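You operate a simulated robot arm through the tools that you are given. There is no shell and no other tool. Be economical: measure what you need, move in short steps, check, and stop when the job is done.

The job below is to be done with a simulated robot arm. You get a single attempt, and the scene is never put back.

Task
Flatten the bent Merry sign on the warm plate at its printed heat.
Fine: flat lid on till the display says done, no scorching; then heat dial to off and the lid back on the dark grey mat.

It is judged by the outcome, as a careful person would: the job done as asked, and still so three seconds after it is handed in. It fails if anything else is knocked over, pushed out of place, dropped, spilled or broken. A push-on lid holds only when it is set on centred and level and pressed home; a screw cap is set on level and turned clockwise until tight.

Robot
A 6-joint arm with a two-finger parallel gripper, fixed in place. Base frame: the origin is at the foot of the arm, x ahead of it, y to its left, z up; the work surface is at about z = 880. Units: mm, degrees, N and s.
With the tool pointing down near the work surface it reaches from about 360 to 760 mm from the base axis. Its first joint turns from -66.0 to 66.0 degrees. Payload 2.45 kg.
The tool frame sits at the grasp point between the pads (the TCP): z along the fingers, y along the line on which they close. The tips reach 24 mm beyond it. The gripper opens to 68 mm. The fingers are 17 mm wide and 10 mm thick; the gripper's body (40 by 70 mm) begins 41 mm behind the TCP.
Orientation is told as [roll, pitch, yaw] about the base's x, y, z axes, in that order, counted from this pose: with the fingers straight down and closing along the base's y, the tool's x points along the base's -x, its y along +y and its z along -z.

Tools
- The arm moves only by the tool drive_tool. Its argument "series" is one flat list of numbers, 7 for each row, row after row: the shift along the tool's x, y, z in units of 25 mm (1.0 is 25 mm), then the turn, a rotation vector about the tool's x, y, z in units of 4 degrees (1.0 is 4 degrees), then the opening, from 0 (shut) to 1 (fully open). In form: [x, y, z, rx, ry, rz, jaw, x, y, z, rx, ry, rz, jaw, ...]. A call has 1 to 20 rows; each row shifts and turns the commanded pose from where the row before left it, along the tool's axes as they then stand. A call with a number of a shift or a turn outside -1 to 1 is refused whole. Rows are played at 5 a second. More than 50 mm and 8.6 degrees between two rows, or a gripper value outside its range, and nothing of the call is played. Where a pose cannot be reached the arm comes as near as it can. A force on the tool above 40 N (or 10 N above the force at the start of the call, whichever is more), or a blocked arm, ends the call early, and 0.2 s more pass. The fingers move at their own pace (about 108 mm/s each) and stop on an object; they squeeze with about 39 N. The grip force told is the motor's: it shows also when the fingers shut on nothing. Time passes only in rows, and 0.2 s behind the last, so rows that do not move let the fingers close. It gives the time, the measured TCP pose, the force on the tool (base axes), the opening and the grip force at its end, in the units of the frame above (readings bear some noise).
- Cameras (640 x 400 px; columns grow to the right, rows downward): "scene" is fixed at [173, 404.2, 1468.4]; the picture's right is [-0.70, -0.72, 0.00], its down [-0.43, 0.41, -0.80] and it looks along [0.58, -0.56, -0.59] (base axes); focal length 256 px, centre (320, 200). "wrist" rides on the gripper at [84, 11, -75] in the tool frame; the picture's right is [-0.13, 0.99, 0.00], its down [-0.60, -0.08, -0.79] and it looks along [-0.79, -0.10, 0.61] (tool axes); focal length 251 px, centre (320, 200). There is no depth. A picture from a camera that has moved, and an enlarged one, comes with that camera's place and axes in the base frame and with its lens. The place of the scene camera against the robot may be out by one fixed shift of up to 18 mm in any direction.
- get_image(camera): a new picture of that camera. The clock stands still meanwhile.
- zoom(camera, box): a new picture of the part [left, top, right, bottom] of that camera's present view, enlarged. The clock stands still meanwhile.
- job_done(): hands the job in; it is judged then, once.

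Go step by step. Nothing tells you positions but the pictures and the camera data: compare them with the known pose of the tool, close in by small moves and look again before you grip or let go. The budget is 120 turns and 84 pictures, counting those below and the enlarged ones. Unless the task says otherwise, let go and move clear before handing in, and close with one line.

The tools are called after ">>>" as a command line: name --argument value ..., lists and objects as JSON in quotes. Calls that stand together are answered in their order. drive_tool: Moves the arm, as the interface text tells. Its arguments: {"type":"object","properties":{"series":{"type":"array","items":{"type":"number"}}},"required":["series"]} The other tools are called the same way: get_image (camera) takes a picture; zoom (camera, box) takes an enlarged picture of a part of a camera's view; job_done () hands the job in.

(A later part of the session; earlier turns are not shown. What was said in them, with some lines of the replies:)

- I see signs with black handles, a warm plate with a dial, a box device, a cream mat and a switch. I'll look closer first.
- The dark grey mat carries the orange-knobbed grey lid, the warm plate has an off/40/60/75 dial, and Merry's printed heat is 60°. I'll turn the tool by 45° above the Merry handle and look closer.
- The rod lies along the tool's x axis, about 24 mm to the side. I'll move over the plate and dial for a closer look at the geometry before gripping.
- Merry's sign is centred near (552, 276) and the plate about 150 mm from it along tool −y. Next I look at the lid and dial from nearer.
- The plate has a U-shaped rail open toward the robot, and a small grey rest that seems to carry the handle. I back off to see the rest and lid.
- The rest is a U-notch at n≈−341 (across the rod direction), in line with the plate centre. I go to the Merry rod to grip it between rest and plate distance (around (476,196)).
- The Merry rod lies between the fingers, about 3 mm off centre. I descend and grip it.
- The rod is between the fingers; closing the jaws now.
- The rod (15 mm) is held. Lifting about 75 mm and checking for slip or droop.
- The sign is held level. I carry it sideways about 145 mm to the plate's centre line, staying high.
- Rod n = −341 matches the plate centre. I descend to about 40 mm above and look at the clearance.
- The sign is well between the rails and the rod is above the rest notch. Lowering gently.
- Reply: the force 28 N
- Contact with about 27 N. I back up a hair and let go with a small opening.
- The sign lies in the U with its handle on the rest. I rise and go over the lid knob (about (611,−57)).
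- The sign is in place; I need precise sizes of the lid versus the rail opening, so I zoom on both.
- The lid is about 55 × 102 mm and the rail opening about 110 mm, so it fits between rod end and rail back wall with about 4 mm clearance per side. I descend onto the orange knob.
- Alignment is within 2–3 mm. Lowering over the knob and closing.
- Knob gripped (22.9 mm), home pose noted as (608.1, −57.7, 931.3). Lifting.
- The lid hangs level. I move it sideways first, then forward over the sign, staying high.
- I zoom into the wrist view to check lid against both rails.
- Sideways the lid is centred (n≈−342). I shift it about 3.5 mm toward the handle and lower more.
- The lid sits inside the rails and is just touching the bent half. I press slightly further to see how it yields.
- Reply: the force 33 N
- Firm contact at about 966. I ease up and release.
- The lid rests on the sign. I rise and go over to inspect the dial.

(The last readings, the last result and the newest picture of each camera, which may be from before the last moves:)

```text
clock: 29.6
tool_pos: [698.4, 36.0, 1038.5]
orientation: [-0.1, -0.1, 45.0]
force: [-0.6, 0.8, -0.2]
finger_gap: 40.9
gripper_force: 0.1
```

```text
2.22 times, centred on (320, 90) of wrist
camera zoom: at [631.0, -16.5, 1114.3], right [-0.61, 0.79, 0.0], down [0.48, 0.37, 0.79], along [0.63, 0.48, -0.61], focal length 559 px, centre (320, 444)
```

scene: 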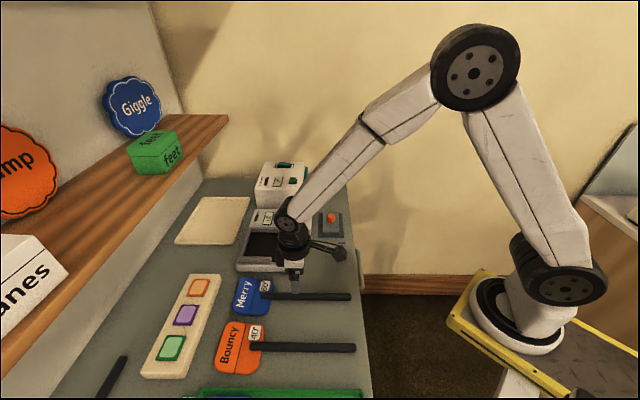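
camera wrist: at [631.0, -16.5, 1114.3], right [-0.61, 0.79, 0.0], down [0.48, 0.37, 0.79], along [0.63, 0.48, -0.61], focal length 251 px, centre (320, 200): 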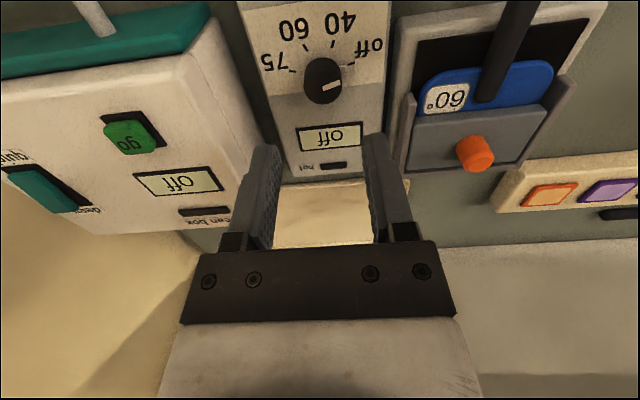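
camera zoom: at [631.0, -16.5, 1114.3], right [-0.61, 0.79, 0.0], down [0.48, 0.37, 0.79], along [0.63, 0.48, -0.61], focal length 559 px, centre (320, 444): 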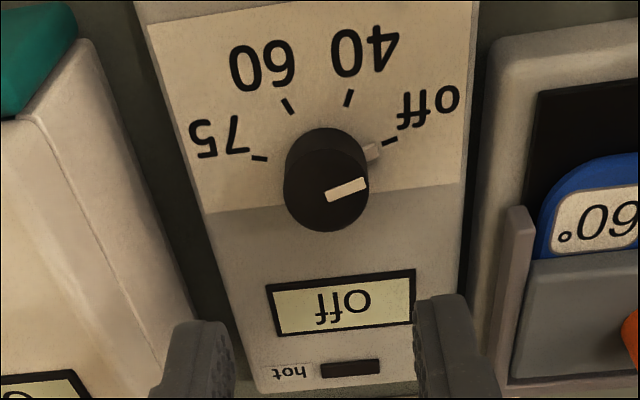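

The dial needs +100° (counter-clockwise seen from above) from off to 60; its centre is about (711, 47). I turn the tool to yaw ≈ −31 so the fingers avoid the pointer, directly above it.

>>> drive_tool --series '[-0.67, -0.05, 0, 0, 0, 1, 0.75, 0, 0, 0, 0, 0, 1, 0.75, 0, 0, 0, 0, 0, 1, 0.75, 0, 0, 0, 0, 0, 1, 0.75, 0, 0, 0, 0, 0, 1, 0.75, 0, 0, 0, 0, 0, 1, 0.75, 0, 0, 0, 0, 0, 1, 0.75, 0, 0, 0, 0, 0, 1, 0.75, 0, 0, 0, 0, 0, 1, 0.75, 0, 0, 0, 0, 0, 1, 0.75, 0, 0, 0, 0, 0, 1, 0.75, 0, 0, 0, 0, 0, 1, 0.75, 0, 0, 0, 0, 0, 1, 0.75, 0, 0, 0, 0, 0, 1, 0.75, 0, 0, 0, 0, 0, 1, 0.75, 0, 0, 1, 0, 0, 1, 0.75, 0, 0, 1, 0, 0, 1, 0.75, 0, 0, 0, 0, 0, 1, 0.75, 0, 0, 0, 0, 0, 1, 0.75, 0, 0, 0, 0, 0, 0, 0.75]'

>>> get_image --camera "wrist"

>>> zoom --camera "scene" --box '[260, 180, 340, 240]'

```text
clock: 33.8
tool_pos: [711.5, 50.5, 988.2]
orientation: [0.1, 0.0, -31.1]
force: [0.6, -0.1, -0.5]
finger_gap: 51.1
gripper_force: 0.1
```

```text
38 pictures are left
camera wrist: at [645.3, 101.7, 1064.1], right [0.62, 0.78, 0.0], down [0.48, -0.38, 0.79], along [0.62, -0.49, -0.61], focal length 251 px, centre (320, 200)
```

wrist: 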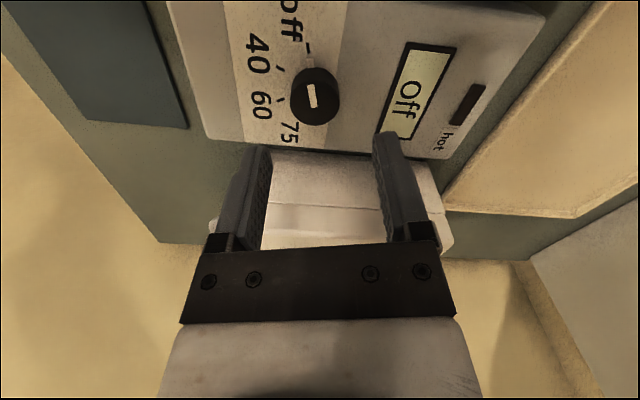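

```text
6.67 times, centred on (300, 210) of scene
camera zoom: at [173.0, 404.2, 1468.4], right [-0.7, -0.72, 0.0], down [-0.43, 0.41, -0.8], along [0.58, -0.56, -0.59], focal length 1704 px, centre (453, 133)
```

zoom: 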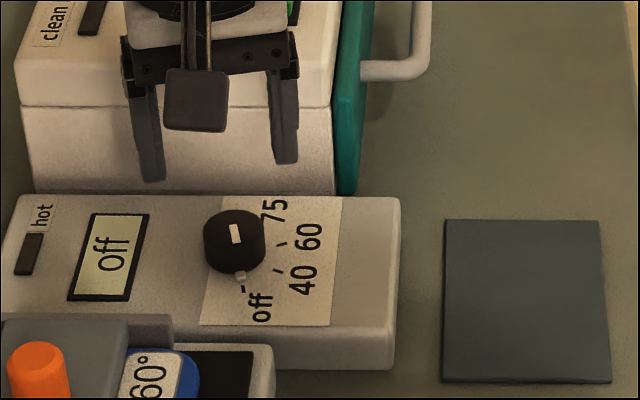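

The knob is about 4–5 mm off the tool axis; I correct and descend around it.

>>> drive_tool --series '[0.05, -0.19, 0.6, 0, 0, 0, 0.75, 0, 0, 0.6, 0, 0, 0, 0.75, 0, 0, 0, 0, 0, 0, 0.75]'

>>> get_image --camera "wrist"

>>> zoom --camera "scene" --box '[260, 180, 340, 240]'

```text
clock: 34.6
tool_pos: [706.8, 45.4, 961.0]
orientation: [0.1, -0.1, -31.0]
force: [0.2, -0.4, -0.3]
finger_gap: 50.8
gripper_force: 0.0
```

```text
36 pictures are left
camera wrist: at [641.6, 98.0, 1035.5], right [0.62, 0.78, 0.0], down [0.48, -0.38, 0.79], along [0.62, -0.49, -0.61], focal length 251 px, centre (320, 200)
```

wrist: 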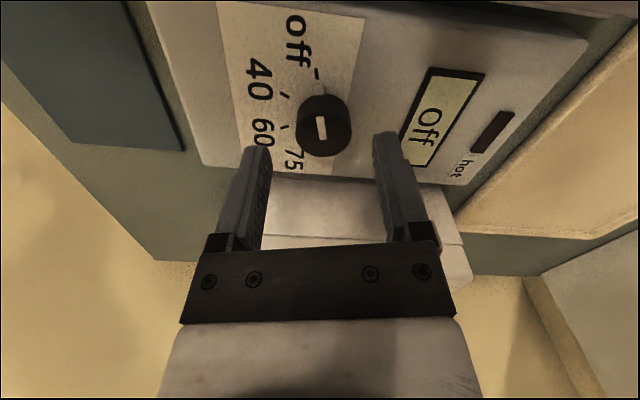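

```text
6.67 times, centred on (300, 210) of scene
camera zoom: at [173.0, 404.2, 1468.4], right [-0.7, -0.72, 0.0], down [-0.43, 0.41, -0.8], along [0.58, -0.56, -0.59], focal length 1704 px, centre (453, 133)
```

zoom: 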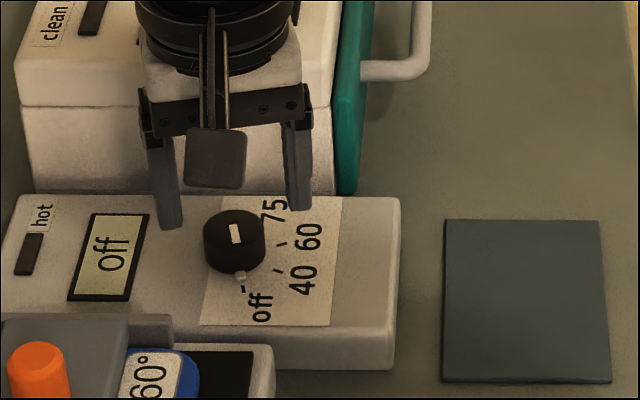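

Now aligned within 2 mm. Descending and closing on the dial.

>>> drive_tool --series '[0, 0.06, 0.6, 0, 0, 0, 0.75, 0, 0, 0.5, 0, 0, 0, 0.75, 0, 0, 0, 0, 0, 0, 0.75, 0, 0, 0, 0, 0, 0, 0, 0, 0, 0, 0, 0, 0, 0, 0, 0, 0, 0, 0, 0, 0]'

>>> zoom --camera "scene" --box '[250, 190, 330, 250]'

```text
clock: 36.0
tool_pos: [708.5, 47.2, 933.4]
orientation: [0.0, -0.1, -31.0]
force: [-2.3, -2.6, 0.5]
finger_gap: 29.1
gripper_force: 43.5
```

```text
6.67 times, centred on (290, 220) of scene
camera zoom: at [172.9, 404.1, 1468.4], right [-0.7, -0.72, 0.0], down [-0.43, 0.41, -0.8], along [0.58, -0.56, -0.59], focal length 1704 px, centre (520, 67)
```

zoom: 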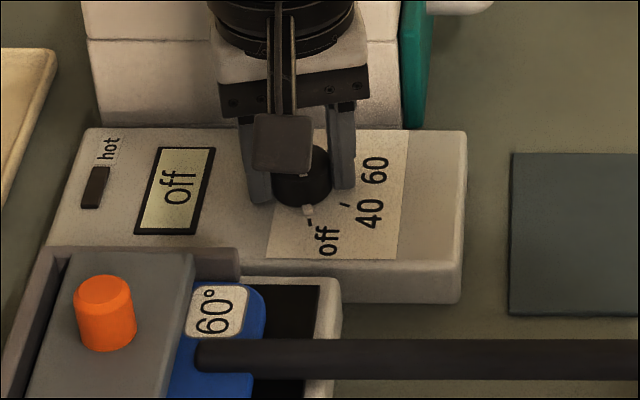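

The dial is gripped. Turning counter-clockwise (base yaw +) 80° first.

>>> drive_tool --series '[0, 0, 0, 0, 0, -1, 0, 0, 0, 0, 0, 0, -1, 0, 0, 0, 0, 0, 0, -1, 0, 0, 0, 0, 0, 0, -1, 0, 0, 0, 0, 0, 0, -1, 0, 0, 0, 0, 0, 0, -1, 0, 0, 0, 0, 0, 0, -1, 0, 0, 0, 0, 0, 0, -1, 0, 0, 0, 0, 0, 0, -1, 0, 0, 0, 0, 0, 0, -1, 0, 0, 0, 0, 0, 0, -1, 0, 0, 0, 0, 0, 0, -1, 0, 0, 0, 0, 0, 0, -1, 0, 0, 0, 0, 0, 0, -1, 0, 0, 0, 0, 0, 0, -1, 0, 0, 0, 0, 0, 0, -1, 0, 0, 0, 0, 0, 0, -1, 0, 0, 0, 0, 0, 0, -1, 0, 0, 0, 0, 0, 0, -1, 0, 0, 0, 0, 0, 0, -1, 0]'

>>> zoom --camera "scene" --box '[250, 190, 330, 250]'

```text
clock: 40.2
tool_pos: [709.2, 47.3, 933.0]
orientation: [-0.2, -0.1, 49.2]
force: [15.1, -5.8, 9.2]
finger_gap: 29.7
gripper_force: 42.9
```

```text
6.67 times, centred on (290, 220) of scene
camera zoom: at [173.2, 404.0, 1468.4], right [-0.7, -0.72, 0.0], down [-0.43, 0.41, -0.8], along [0.58, -0.56, -0.59], focal length 1704 px, centre (520, 67)
```

zoom: 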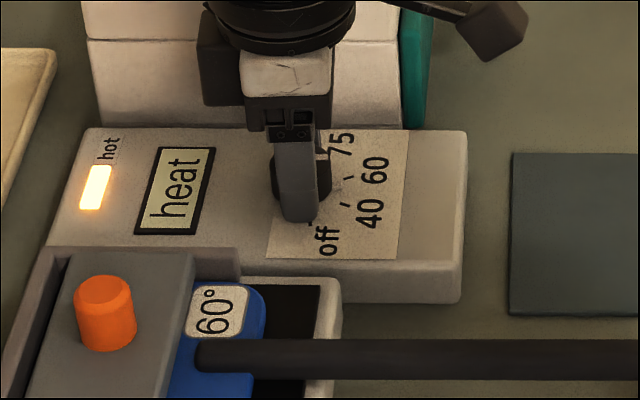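

It shows "heat". I check the pointer's position through the wrist camera.

>>> zoom --camera "wrist" --box '[240, 60, 400, 220]'

>>> zoom --camera "scene" --box '[275, 195, 311, 222]'

```text
2.50 times, centred on (320, 140) of wrist
camera zoom: at [645.7, -9.9, 1008.4], right [-0.66, 0.75, 0.0], down [0.45, 0.41, 0.8], along [0.6, 0.53, -0.61], focal length 629 px, centre (320, 350)
```

zoom: 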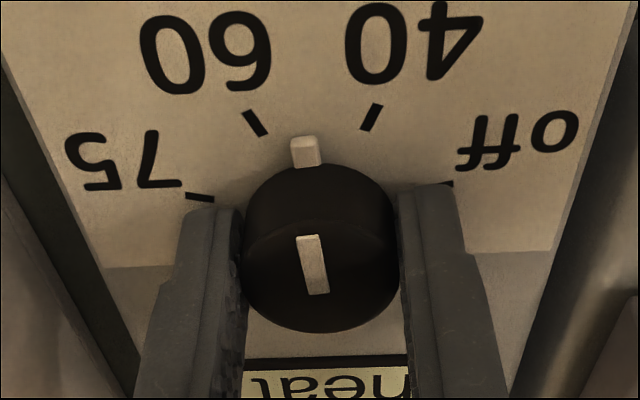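

```text
14.81 times, centred on (293, 208) of scene
camera zoom: at [173.2, 404.0, 1468.4], right [-0.7, -0.72, 0.0], down [-0.43, 0.41, -0.8], along [0.58, -0.56, -0.59], focal length 3786 px, centre (720, 74)
```

zoom: 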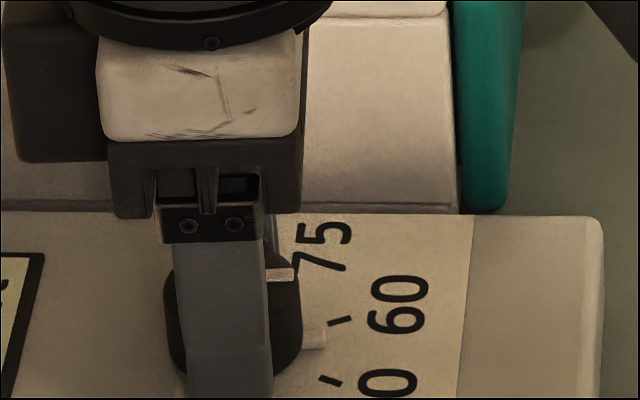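

The pointer is just past midway between 40 and 60, as expected; 20° more to go.

>>> drive_tool --series '[0, 0, 0, 0, 0, -1, 0, 0, 0, 0, 0, 0, -1, 0, 0, 0, 0, 0, 0, -1, 0, 0, 0, 0, 0, 0, -1, 0, 0, 0, 0, 0, 0, -1, 0, 0, 0, 0, 0, 0, 0, 0]'

>>> zoom --camera "wrist" --box '[240, 60, 400, 220]'

```text
clock: 41.6
tool_pos: [708.7, 46.3, 932.3]
orientation: [-0.3, -0.1, 69.0]
force: [11.9, -11.0, 13.3]
finger_gap: 29.2
gripper_force: 43.5
```

```text
2.50 times, centred on (320, 140) of wrist
camera zoom: at [668.8, -28.3, 1008.5], right [-0.88, 0.48, 0.0], down [0.29, 0.54, 0.79], along [0.38, 0.7, -0.61], focal length 629 px, centre (320, 350)
```

zoom: 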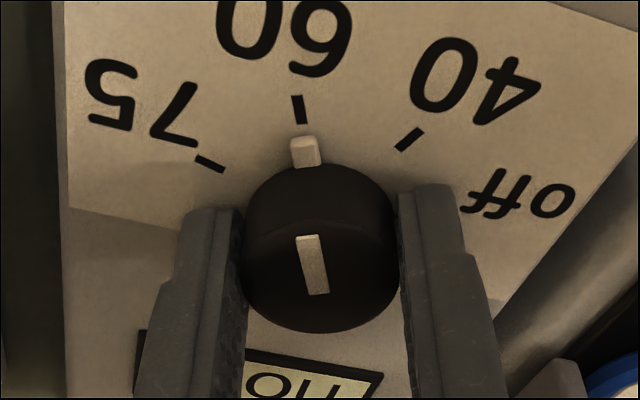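

The pointer is on the 60 tick. I keep hold and read the display.

>>> zoom --camera "scene" --box '[240, 190, 320, 250]'

```text
6.67 times, centred on (280, 220) of scene
camera zoom: at [173.0, 403.8, 1468.5], right [-0.7, -0.72, 0.0], down [-0.43, 0.42, -0.8], along [0.58, -0.56, -0.59], focal length 1704 px, centre (587, 67)
```

zoom: 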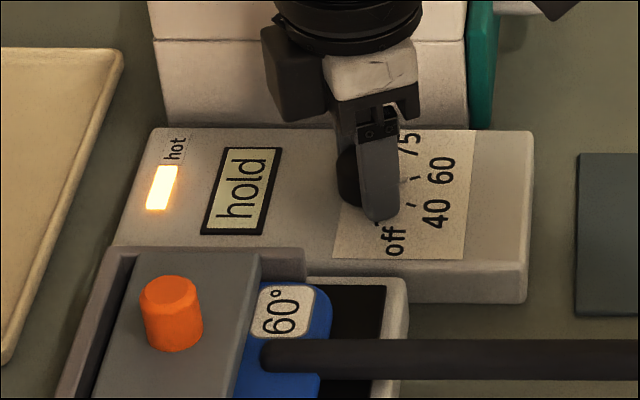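

Display says "hold". I wait with the dial still in hand.

>>> drive_tool --series '[0, 0, 0, 0, 0, 0, 0, 0, 0, 0, 0, 0, 0, 0, 0, 0, 0, 0, 0, 0, 0, 0, 0, 0, 0, 0, 0, 0, 0, 0, 0, 0, 0, 0, 0, 0, 0, 0, 0, 0, 0, 0, 0, 0, 0, 0, 0, 0, 0, 0, 0, 0, 0, 0, 0, 0, 0, 0, 0, 0, 0, 0, 0]'

>>> zoom --camera "scene" --box '[240, 190, 320, 250]'

```text
clock: 43.6
tool_pos: [708.2, 47.3, 933.1]
orientation: [-0.3, -0.1, 69.0]
force: [12.5, -14.3, 13.7]
finger_gap: 29.5
gripper_force: 43.3
```

```text
6.67 times, centred on (280, 220) of scene
camera zoom: at [173.0, 403.8, 1468.5], right [-0.7, -0.72, 0.0], down [-0.43, 0.42, -0.8], along [0.58, -0.56, -0.59], focal length 1704 px, centre (587, 67)
```

zoom: 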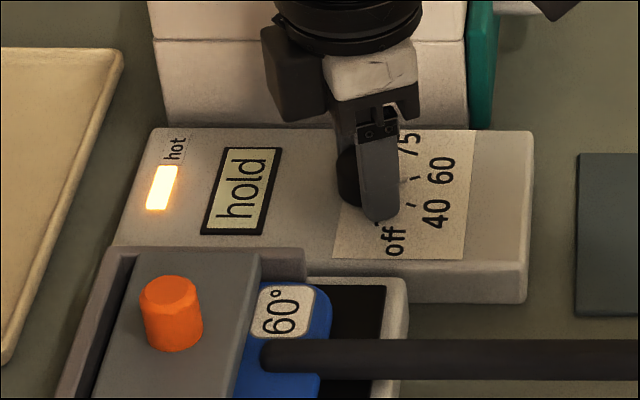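

Still "hold"; waiting on.

>>> drive_tool --series '[0, 0, 0, 0, 0, 0, 0, 0, 0, 0, 0, 0, 0, 0, 0, 0, 0, 0, 0, 0, 0, 0, 0, 0, 0, 0, 0, 0, 0, 0, 0, 0, 0, 0, 0, 0, 0, 0, 0, 0, 0, 0, 0, 0, 0, 0, 0, 0, 0, 0, 0, 0, 0, 0, 0, 0, 0, 0, 0, 0, 0, 0, 0]'

>>> zoom --camera "scene" --box '[240, 190, 320, 250]'

```text
clock: 45.6
tool_pos: [708.6, 47.9, 933.9]
orientation: [-0.3, 0.0, 69.0]
force: [14.1, -15.9, 13.3]
finger_gap: 29.2
gripper_force: 43.1
```

```text
6.67 times, centred on (280, 220) of scene
camera zoom: at [173.0, 403.7, 1468.5], right [-0.7, -0.72, 0.0], down [-0.43, 0.42, -0.8], along [0.58, -0.56, -0.59], focal length 1704 px, centre (587, 67)
```

zoom: 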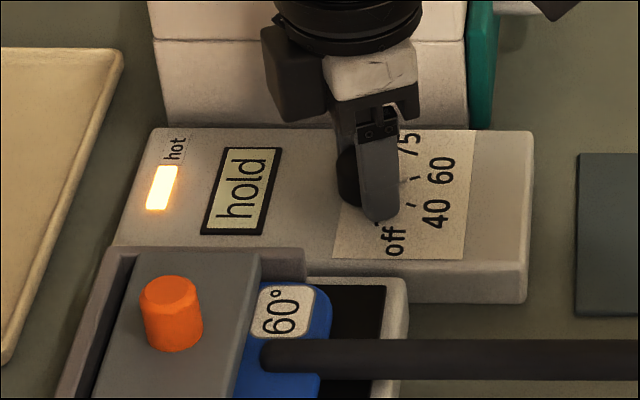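

Still "hold"; waiting about 2.6 s more.

>>> drive_tool --series '[0, 0, 0, 0, 0, 0, 0, 0, 0, 0, 0, 0, 0, 0, 0, 0, 0, 0, 0, 0, 0, 0, 0, 0, 0, 0, 0, 0, 0, 0, 0, 0, 0, 0, 0, 0, 0, 0, 0, 0, 0, 0, 0, 0, 0, 0, 0, 0, 0, 0, 0, 0, 0, 0, 0, 0, 0, 0, 0, 0, 0, 0, 0, 0, 0, 0, 0, 0, 0, 0, 0, 0, 0, 0, 0, 0, 0, 0, 0, 0, 0, 0, 0, 0]'

>>> zoom --camera "scene" --box '[240, 190, 320, 250]'

```text
clock: 48.2
tool_pos: [709.2, 46.3, 932.7]
orientation: [-0.3, -0.1, 69.0]
force: [13.3, -15.5, 12.5]
finger_gap: 29.2
gripper_force: 43.4
```

```text
6.67 times, centred on (280, 220) of scene
camera zoom: at [173.1, 403.8, 1468.5], right [-0.7, -0.72, 0.0], down [-0.43, 0.42, -0.8], along [0.58, -0.56, -0.59], focal length 1704 px, centre (587, 67)
```

zoom: 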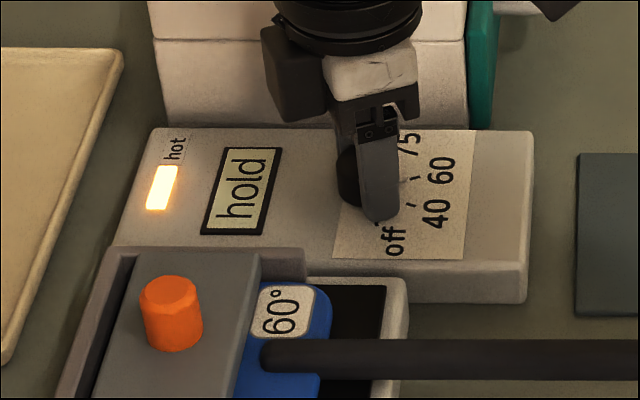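

Still "hold"; waiting longer.

>>> drive_tool --series '[0, 0, 0, 0, 0, 0, 0, 0, 0, 0, 0, 0, 0, 0, 0, 0, 0, 0, 0, 0, 0, 0, 0, 0, 0, 0, 0, 0, 0, 0, 0, 0, 0, 0, 0, 0, 0, 0, 0, 0, 0, 0, 0, 0, 0, 0, 0, 0, 0, 0, 0, 0, 0, 0, 0, 0, 0, 0, 0, 0, 0, 0, 0, 0, 0, 0, 0, 0, 0, 0, 0, 0, 0, 0, 0, 0, 0, 0, 0, 0, 0, 0, 0, 0]'

>>> zoom --camera "scene" --box '[240, 190, 320, 250]'

```text
clock: 50.8
tool_pos: [709.0, 46.5, 932.3]
orientation: [-0.3, -0.2, 69.0]
force: [14.1, -13.7, 11.3]
finger_gap: 29.3
gripper_force: 43.3
```

```text
6.67 times, centred on (280, 220) of scene
camera zoom: at [173.1, 403.8, 1468.5], right [-0.7, -0.72, 0.0], down [-0.43, 0.42, -0.8], along [0.58, -0.56, -0.59], focal length 1704 px, centre (587, 67)
```

zoom: 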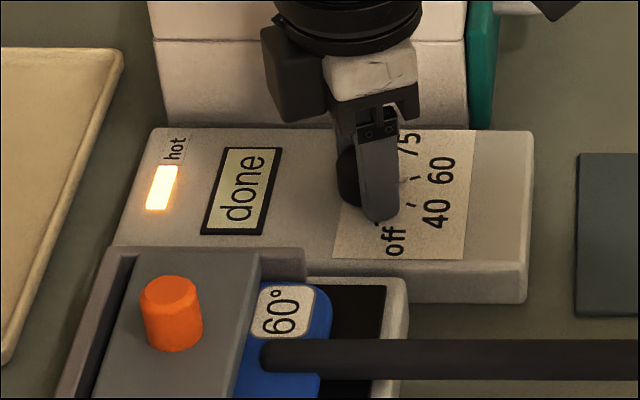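

"Done" is showing, so I turn the dial back to off at once: 100° in two calls.

>>> drive_tool --series '[0, 0, 0, 0, 0, 1, 0, 0, 0, 0, 0, 0, 1, 0, 0, 0, 0, 0, 0, 1, 0, 0, 0, 0, 0, 0, 1, 0, 0, 0, 0, 0, 0, 1, 0, 0, 0, 0, 0, 0, 1, 0, 0, 0, 0, 0, 0, 1, 0, 0, 0, 0, 0, 0, 1, 0, 0, 0, 0, 0, 0, 1, 0, 0, 0, 0, 0, 0, 1, 0, 0, 0, 0, 0, 0, 1, 0, 0, 0, 0, 0, 0, 1, 0, 0, 0, 0, 0, 0, 1, 0, 0, 0, 0, 0, 0, 1, 0, 0, 0, 0, 0, 0, 1, 0, 0, 0, 0, 0, 0, 1, 0, 0, 0, 0, 0, 0, 1, 0, 0, 0, 0, 0, 0, 1, 0, 0, 0, 0, 0, 0, 1, 0, 0, 0, 0, 0, 0, 1, 0]'

>>> drive_tool --series '[0, 0, 0, 0, 0, 1, 0, 0, 0, 0, 0, 0, 1, 0, 0, 0, 0, 0, 0, 1, 0, 0, 0, 0, 0, 0, 1, 0, 0, 0, 0, 0, 0, 1, 0, 0, 0, 0, 0, 0, 0, 0]'

>>> zoom --camera "scene" --box '[240, 190, 320, 250]'

>>> zoom --camera "wrist" --box '[240, 60, 400, 220]'

```text
clock: 55.0
tool_pos: [708.5, 46.8, 932.3]
orientation: [0.1, -0.5, -11.0]
force: [24.4, -7.8, 0.0]
finger_gap: 29.5
gripper_force: 42.8
```

```text
clock: 56.4
tool_pos: [709.0, 48.1, 933.0]
orientation: [0.1, -0.1, -31.1]
force: [9.4, -8.1, 6.6]
finger_gap: 29.4
gripper_force: 43.8
```

```text
6.67 times, centred on (280, 220) of scene
camera zoom: at [173.1, 403.9, 1468.4], right [-0.7, -0.72, 0.0], down [-0.43, 0.42, -0.8], along [0.58, -0.56, -0.59], focal length 1704 px, centre (587, 67)
```

zoom: 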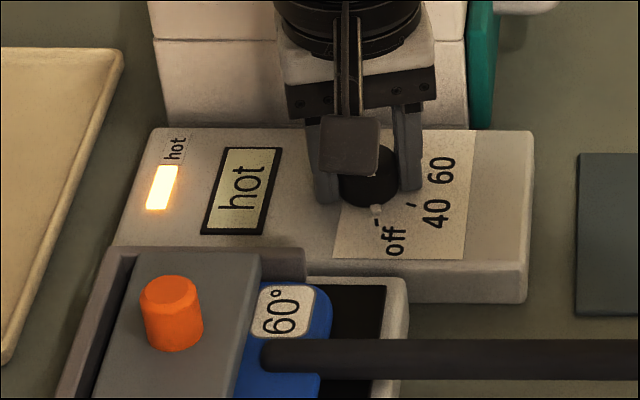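

```text
2.50 times, centred on (320, 140) of wrist
camera zoom: at [642.8, 99.5, 1008.3], right [0.62, 0.78, 0.0], down [0.48, -0.38, 0.79], along [0.62, -0.49, -0.61], focal length 629 px, centre (320, 350)
```

zoom: 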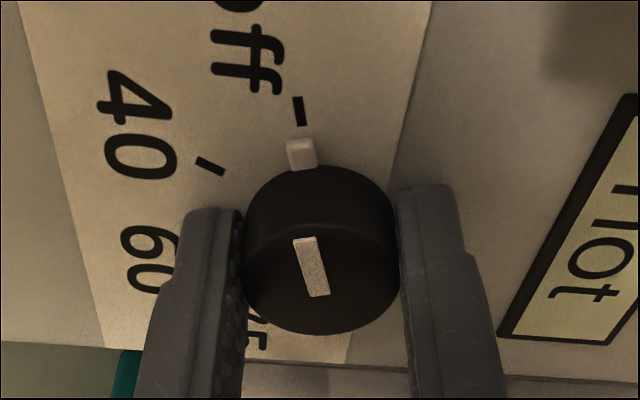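

The dial is back at off and the display reads "hot". I release, rise and turn the tool back to yaw 45.

>>> drive_tool --series '[0, 0, 0, 0, 0, 0, 0.75, 0, 0, 0, 0, 0, 0, 0.75, 0, 0, -1, 0, 0, 0, 0.75, 0, 0, -1, 0, 0, -1, 0.75, 0, 0, -1, 0, 0, -1, 0.75, 0, 0, -0.6, 0, 0, -1, 0.75, 0, 0, 0, 0, 0, -1, 0.75, 0, 0, 0, 0, 0, -1, 0.75, 0, 0, 0, 0, 0, -1, 0.75, 0, 0, 0, 0, 0, -1, 0.75, 0, 0, 0, 0, 0, -1, 0.75, 0, 0, 0, 0, 0, -1, 0.75, 0, 0, 0, 0, 0, -1, 0.75, 0, 0, 0, 0, 0, -1, 0.75, 0, 0, 0, 0, 0, -1, 0.75, 0, 0, 0, 0, 0, -1, 0.75, 0, 0, 0, 0, 0, -1, 0.75, 0, 0, 0, 0, 0, -1, 0.75, 0, 0, 0, 0, 0, -1, 0.75, 0, 0, 0, 0, 0, -1, 0.75]'

>>> drive_tool --series '[0, 0, 0, 0, 0, -1, 0.7, 0, 0, 0, 0, 0, -1, 0.7, -1, 1, 0, 0, 0, 0, 0.7, -1, 1, 0, 0, 0, 0, 0.7, -0.6, 1, 0, 0, 0, 0, 0.7, 0, 1, 0, 0, 0, 0, 0.7, 0, 1, 0, 0, 0, 0, 0.7, 0, 0, 0, 0, 0, 0, 0.7]'

>>> get_image --camera "wrist"

>>> zoom --camera "scene" --box '[225, 190, 325, 275]'

```text
clock: 60.6
tool_pos: [707.6, 46.1, 1021.8]
orientation: [-0.2, 0.0, 37.1]
force: [0.8, -0.1, 0.6]
finger_gap: 51.0
gripper_force: 0.0
```

```text
clock: 62.4
tool_pos: [666.3, 184.0, 1022.6]
orientation: [-0.2, -0.1, 45.0]
force: [0.2, 0.3, 0.5]
finger_gap: 47.8
gripper_force: 0.0
```

```text
22 pictures are left
camera wrist: at [599.7, 130.7, 1097.8], right [-0.61, 0.79, 0.0], down [0.48, 0.37, 0.79], along [0.63, 0.48, -0.61], focal length 251 px, centre (320, 200)
```

wrist: 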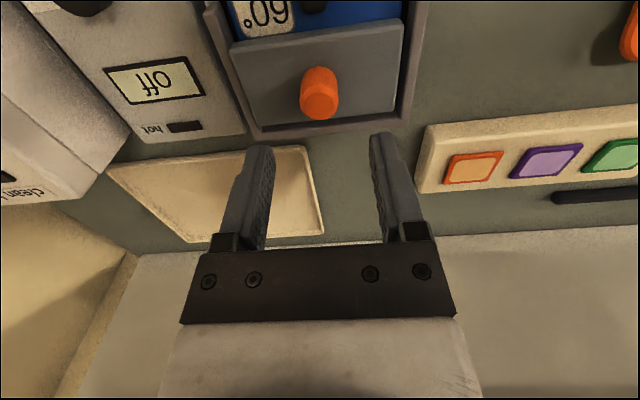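

```text
4.71 times, centred on (275, 232) of scene
camera zoom: at [173.0, 404.2, 1468.4], right [-0.7, -0.72, 0.0], down [-0.43, 0.41, -0.8], along [0.58, -0.56, -0.59], focal length 1203 px, centre (532, 47)
```

zoom: 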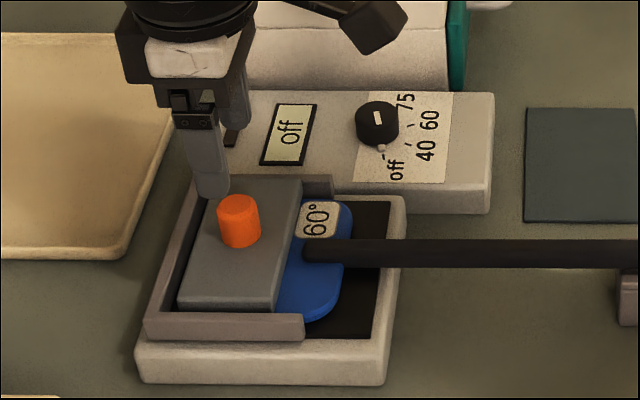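

Display now reads "off" and the lid sits flat. I descend on its knob and grip.

>>> drive_tool --series '[-0.05, -0.06, 0.8, 0, 0, 0, 0.7, 0, 0, 0.8, 0, 0, 0, 0.7, 0, 0, 0.78, 0, 0, 0, 0.7, 0, 0, 0, 0, 0, 0, 0.7, 0, 0, 0, 0, 0, 0, 0, 0, 0, 0, 0, 0, 0, 0, 0, 0, 0, 0, 0, 0, 0]'

>>> zoom --camera "scene" --box '[230, 215, 310, 275]'

```text
clock: 64.0
tool_pos: [666.7, 181.8, 962.5]
orientation: [0.1, 0.0, 45.2]
force: [-11.4, 9.0, 0.8]
finger_gap: 23.1
gripper_force: 39.1
```

```text
6.67 times, centred on (270, 245) of scene
camera zoom: at [172.6, 404.4, 1468.3], right [-0.7, -0.72, 0.0], down [-0.43, 0.41, -0.8], along [0.58, -0.56, -0.59], focal length 1704 px, centre (653, -100)
```

zoom: 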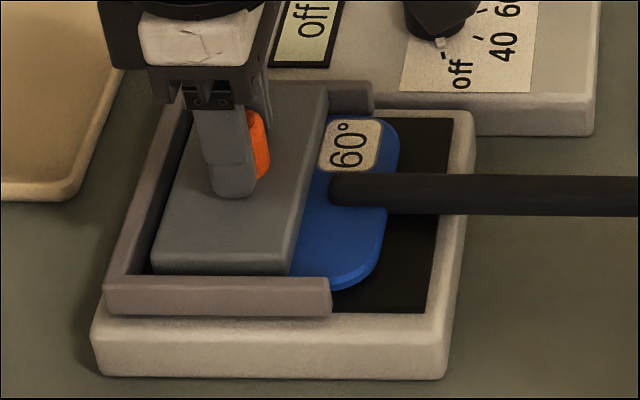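

The grip holds, with a slight sideways preload that I relieve before lifting straight up.

>>> drive_tool --series '[0, 0.08, 0, 0, 0, 0, 0, 0, 0, -0.2, 0, 0, 0, 0, 0, 0, -0.4, 0, 0, 0, 0, 0, 0, -0.8, 0, 0, 0, 0, 0, 0, -0.8, 0, 0, 0, 0, 0, 0, 0, 0, 0, 0, 0]'

>>> zoom --camera "scene" --box '[225, 190, 325, 275]'

>>> get_image --camera "wrist"

```text
clock: 65.4
tool_pos: [667.0, 180.2, 1017.7]
orientation: [0.0, 0.0, 45.0]
force: [-0.3, 0.3, -3.4]
finger_gap: 23.0
gripper_force: 39.1
```

```text
4.71 times, centred on (275, 232) of scene
camera zoom: at [173.1, 404.2, 1468.3], right [-0.7, -0.72, 0.0], down [-0.43, 0.41, -0.8], along [0.58, -0.56, -0.59], focal length 1203 px, centre (532, 47)
```

zoom: 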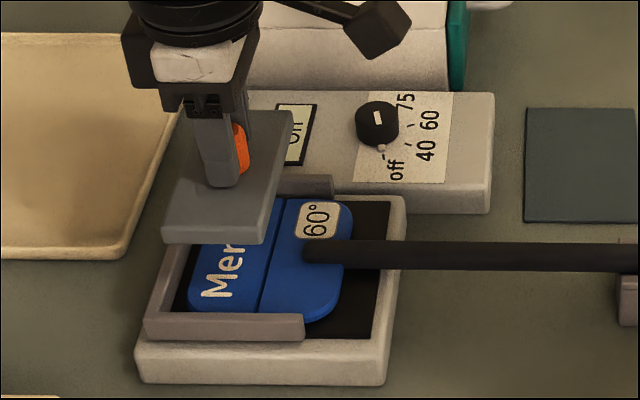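

```text
18 pictures are left
camera wrist: at [599.8, 128.3, 1093.5], right [-0.61, 0.79, 0.0], down [0.48, 0.37, 0.79], along [0.63, 0.48, -0.61], focal length 251 px, centre (320, 200)
```

wrist: 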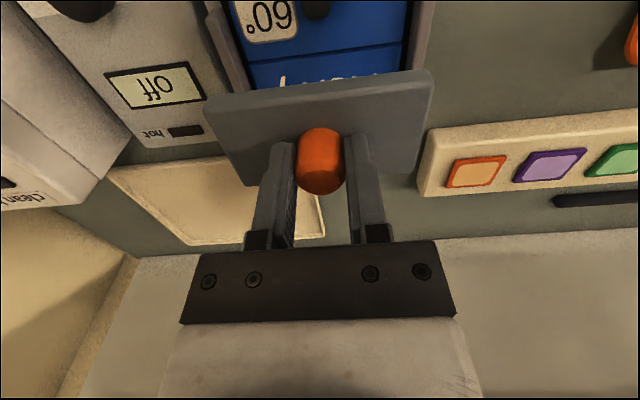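

Merry looks flat. I carry the lid back toward the robot first, then sideways over the dark grey mat.

>>> drive_tool --series '[1, 0, 0, 0, 0, 0, 0, 1, 0, 0, 0, 0, 0, 0, 1, 0, 0, 0, 0, 0, 0, 1, 0, 0, 0, 0, 0, 0, 1, 0, 0, 0, 0, 0, 0, 1, 0, 0, 0, 0, 0, 0, 1, 0, 0, 0, 0, 0, 0, 1, 0, 0, 0, 0, 0, 0, 0.4, -0.06, 0, 0, 0, 0, 0, 0, -1, 0, 0, 0, 0, 0, 0, -1, 0, 0, 0, 0, 0, 0, -1, 0, 0, 0, 0, 0, 0, -1, 0, 0, 0, 0, 0, 0, -1, 0, 0, 0, 0, 0, 0, 0, 0, 0, 0, 0, 0]'

>>> zoom --camera "scene" --box '[280, 170, 380, 255]'

>>> get_image --camera "wrist"

```text
clock: 68.6
tool_pos: [608.2, -55.8, 1015.9]
orientation: [0.0, -0.1, 45.0]
force: [-0.6, -0.4, -3.6]
finger_gap: 23.0
gripper_force: 38.8
```

```text
4.71 times, centred on (330, 212) of scene
camera zoom: at [173.1, 404.1, 1468.4], right [-0.7, -0.72, 0.0], down [-0.43, 0.41, -0.8], along [0.58, -0.56, -0.59], focal length 1203 px, centre (273, 141)
```

zoom: 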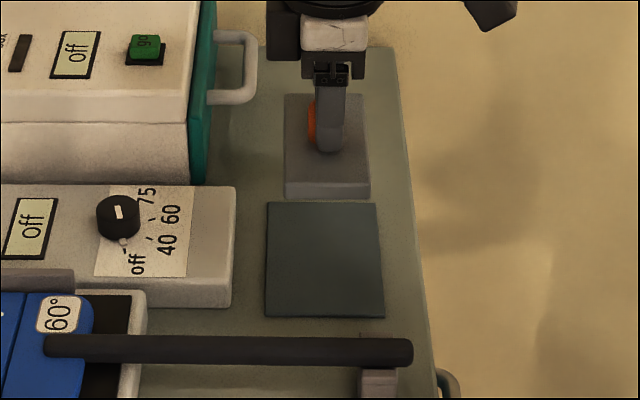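

```text
16 pictures are left
camera wrist: at [540.9, -108.2, 1092.2], right [-0.61, 0.79, 0.0], down [0.48, 0.37, 0.79], along [0.63, 0.48, -0.61], focal length 251 px, centre (320, 200)
```

wrist: 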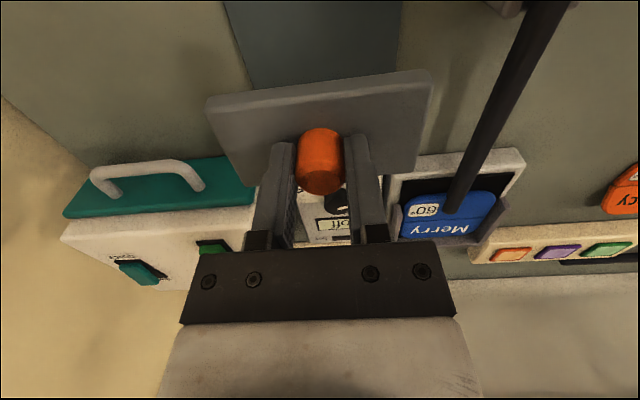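

The lid is above the mat at the noted home spot. I lower most of the way.

>>> drive_tool --series '[0, -0.04, 0.9, 0, 0, 0, 0, 0, 0, 0.9, 0, 0, 0, 0, 0, 0, 0.9, 0, 0, 0, 0, 0, 0, 0.15, 0, 0, 0, 0, 0, 0, 0, 0, 0, 0, 0]'

>>> zoom --camera "scene" --box '[300, 195, 370, 250]'

```text
clock: 69.8
tool_pos: [606.8, -54.6, 945.8]
orientation: [0.0, -0.1, 45.0]
force: [0.3, 0.3, -3.1]
finger_gap: 22.9
gripper_force: 39.1
```

```text
7.27 times, centred on (335, 222) of scene
camera zoom: at [173.1, 404.2, 1468.4], right [-0.7, -0.72, 0.0], down [-0.43, 0.41, -0.8], along [0.58, -0.56, -0.59], focal length 1859 px, centre (211, 36)
```

zoom: 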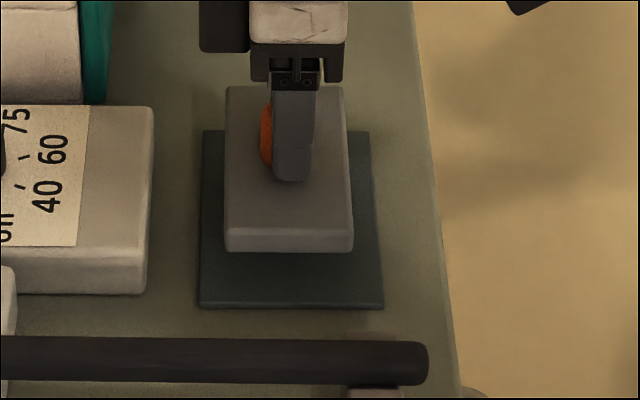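

A couple of mm correction toward the original place, then down to contact.

>>> drive_tool --series '[0.07, -0.08, 0.25, 0, 0, 0, 0, 0, 0, 0.2, 0, 0, 0, 0, 0, 0, 0.1, 0, 0, 0, 0, 0, 0, 0, 0, 0, 0, 0]'

>>> zoom --camera "scene" --box '[300, 195, 370, 250]'

```text
clock: 70.8
tool_pos: [606.8, -57.2, 931.0]
orientation: [-0.1, -0.1, 44.9]
force: [0.1, 0.1, -3.9]
finger_gap: 23.0
gripper_force: 39.0
```

```text
7.27 times, centred on (335, 222) of scene
camera zoom: at [173.1, 404.2, 1468.4], right [-0.7, -0.72, 0.0], down [-0.43, 0.41, -0.8], along [0.58, -0.56, -0.59], focal length 1859 px, centre (211, 36)
```

zoom: 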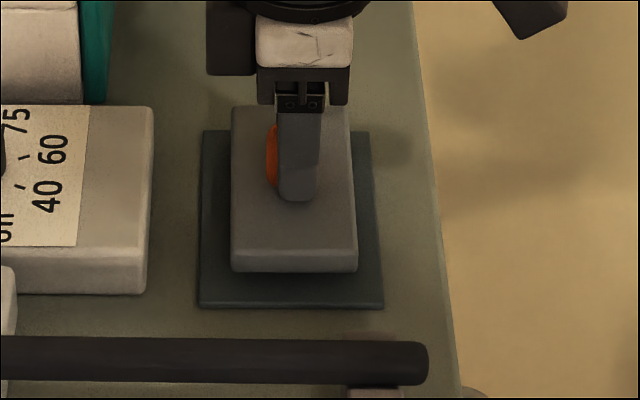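

Not yet in contact; lowering in small steps.

>>> drive_tool --series '[0, 0, 0.12, 0, 0, 0, 0, 0, 0, 0.12, 0, 0, 0, 0, 0, 0, 0, 0, 0, 0, 0]'

```text
clock: 71.6
tool_pos: [608.7, -57.7, 925.5]
orientation: [-0.2, -0.2, 44.9]
force: [0.2, -0.3, -3.9]
finger_gap: 23.3
gripper_force: 39.2
```

Still free; continuing down gently.

>>> drive_tool --series '[0, 0, 0.1, 0, 0, 0, 0, 0, 0, 0, 0, 0, 0, 0, 0, 0, 0.06, 0, 0, 0, 0, 0, 0, 0, 0, 0, 0, 0]'

>>> zoom --camera "scene" --box '[300, 195, 370, 250]'

```text
clock: 72.6
tool_pos: [609.2, -57.3, 923.6]
orientation: [-0.2, -0.2, 45.0]
force: [-12.0, 2.6, 27.3]
finger_gap: 22.9
gripper_force: 39.2
```

```text
7.27 times, centred on (335, 222) of scene
camera zoom: at [172.1, 404.3, 1468.4], right [-0.7, -0.72, 0.0], down [-0.43, 0.41, -0.8], along [0.58, -0.56, -0.59], focal length 1859 px, centre (211, 36)
```

zoom: 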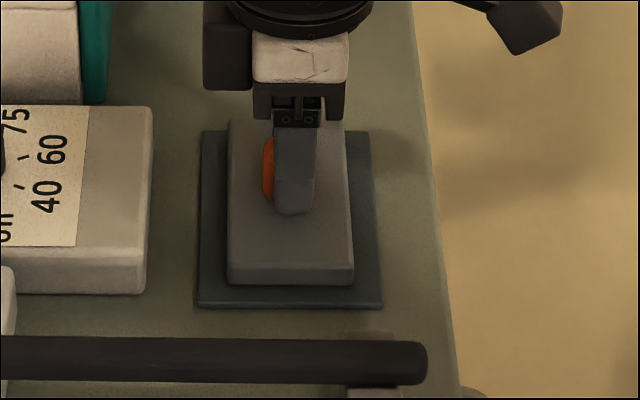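

Contact: the lid is on the mat in its old place. I ease off, open, and rise.

>>> drive_tool --series '[0, 0, -0.1, 0, 0, 0, 0, 0, 0, 0, 0, 0, 0, 0, 0, 0, 0, 0, 0, 0, 0.5, 0, 0, 0, 0, 0, 0, 0.7, 0, 0, 0, 0, 0, 0, 0.7, 0, 0, -0.5, 0, 0, 0, 0.7, 0, 0, -1, 0, 0, 0, 0.7, 0, 0, -1, 0, 0, 0, 0.7, 0, 0, -1, 0, 0, 0, 0.7, 0, 0, -1, 0, 0, 0, 0.7, 0, 0, 0, 0, 0, 0, 0.7]'

>>> zoom --camera "scene" --box '[220, 180, 380, 280]'

>>> zoom --camera "scene" --box '[230, 220, 300, 275]'

>>> get_image --camera "scene"

```text
clock: 75.0
tool_pos: [609.4, -56.4, 1034.4]
orientation: [0.0, -0.1, 45.0]
force: [0.1, -0.1, 0.3]
finger_gap: 47.6
gripper_force: 0.0
```

```text
4.00 times, centred on (300, 230) of scene
camera zoom: at [173.0, 404.2, 1468.4], right [-0.7, -0.72, 0.0], down [-0.43, 0.41, -0.8], along [0.58, -0.56, -0.59], focal length 1022 px, centre (400, 80)
```

zoom: 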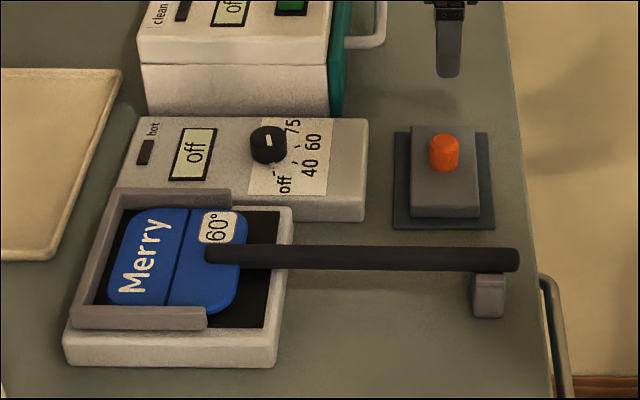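

```text
7.27 times, centred on (265, 248) of scene
camera zoom: at [173.0, 404.2, 1468.4], right [-0.7, -0.72, 0.0], down [-0.43, 0.41, -0.8], along [0.58, -0.56, -0.59], focal length 1859 px, centre (720, -146)
```

zoom: 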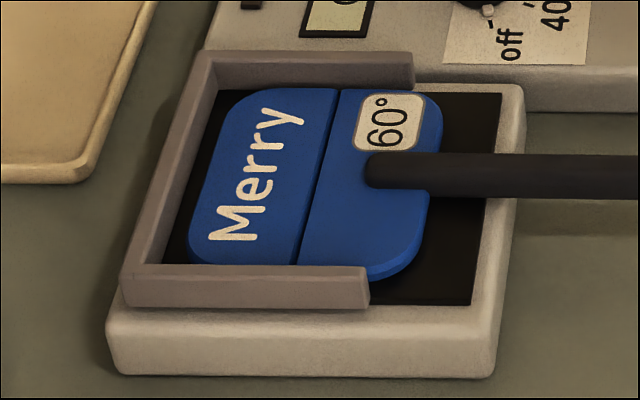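

```text
10 pictures are left
```

scene: 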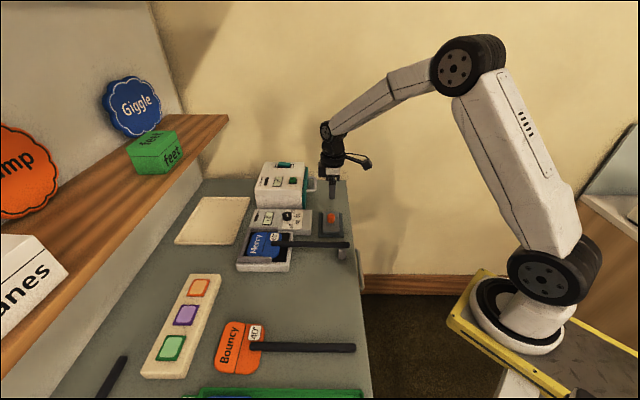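

The sign is flat with no scorching, the dial is at off, the lid is on its mat and the arm is clear, so I hand in.

>>> job_done

```text
The job is handed in.
```

The Merry sign was flattened at 60° until the display said done and shows no scorching; the heat dial is at off, the lid is back on the dark grey mat, and the sign is still on the plate.
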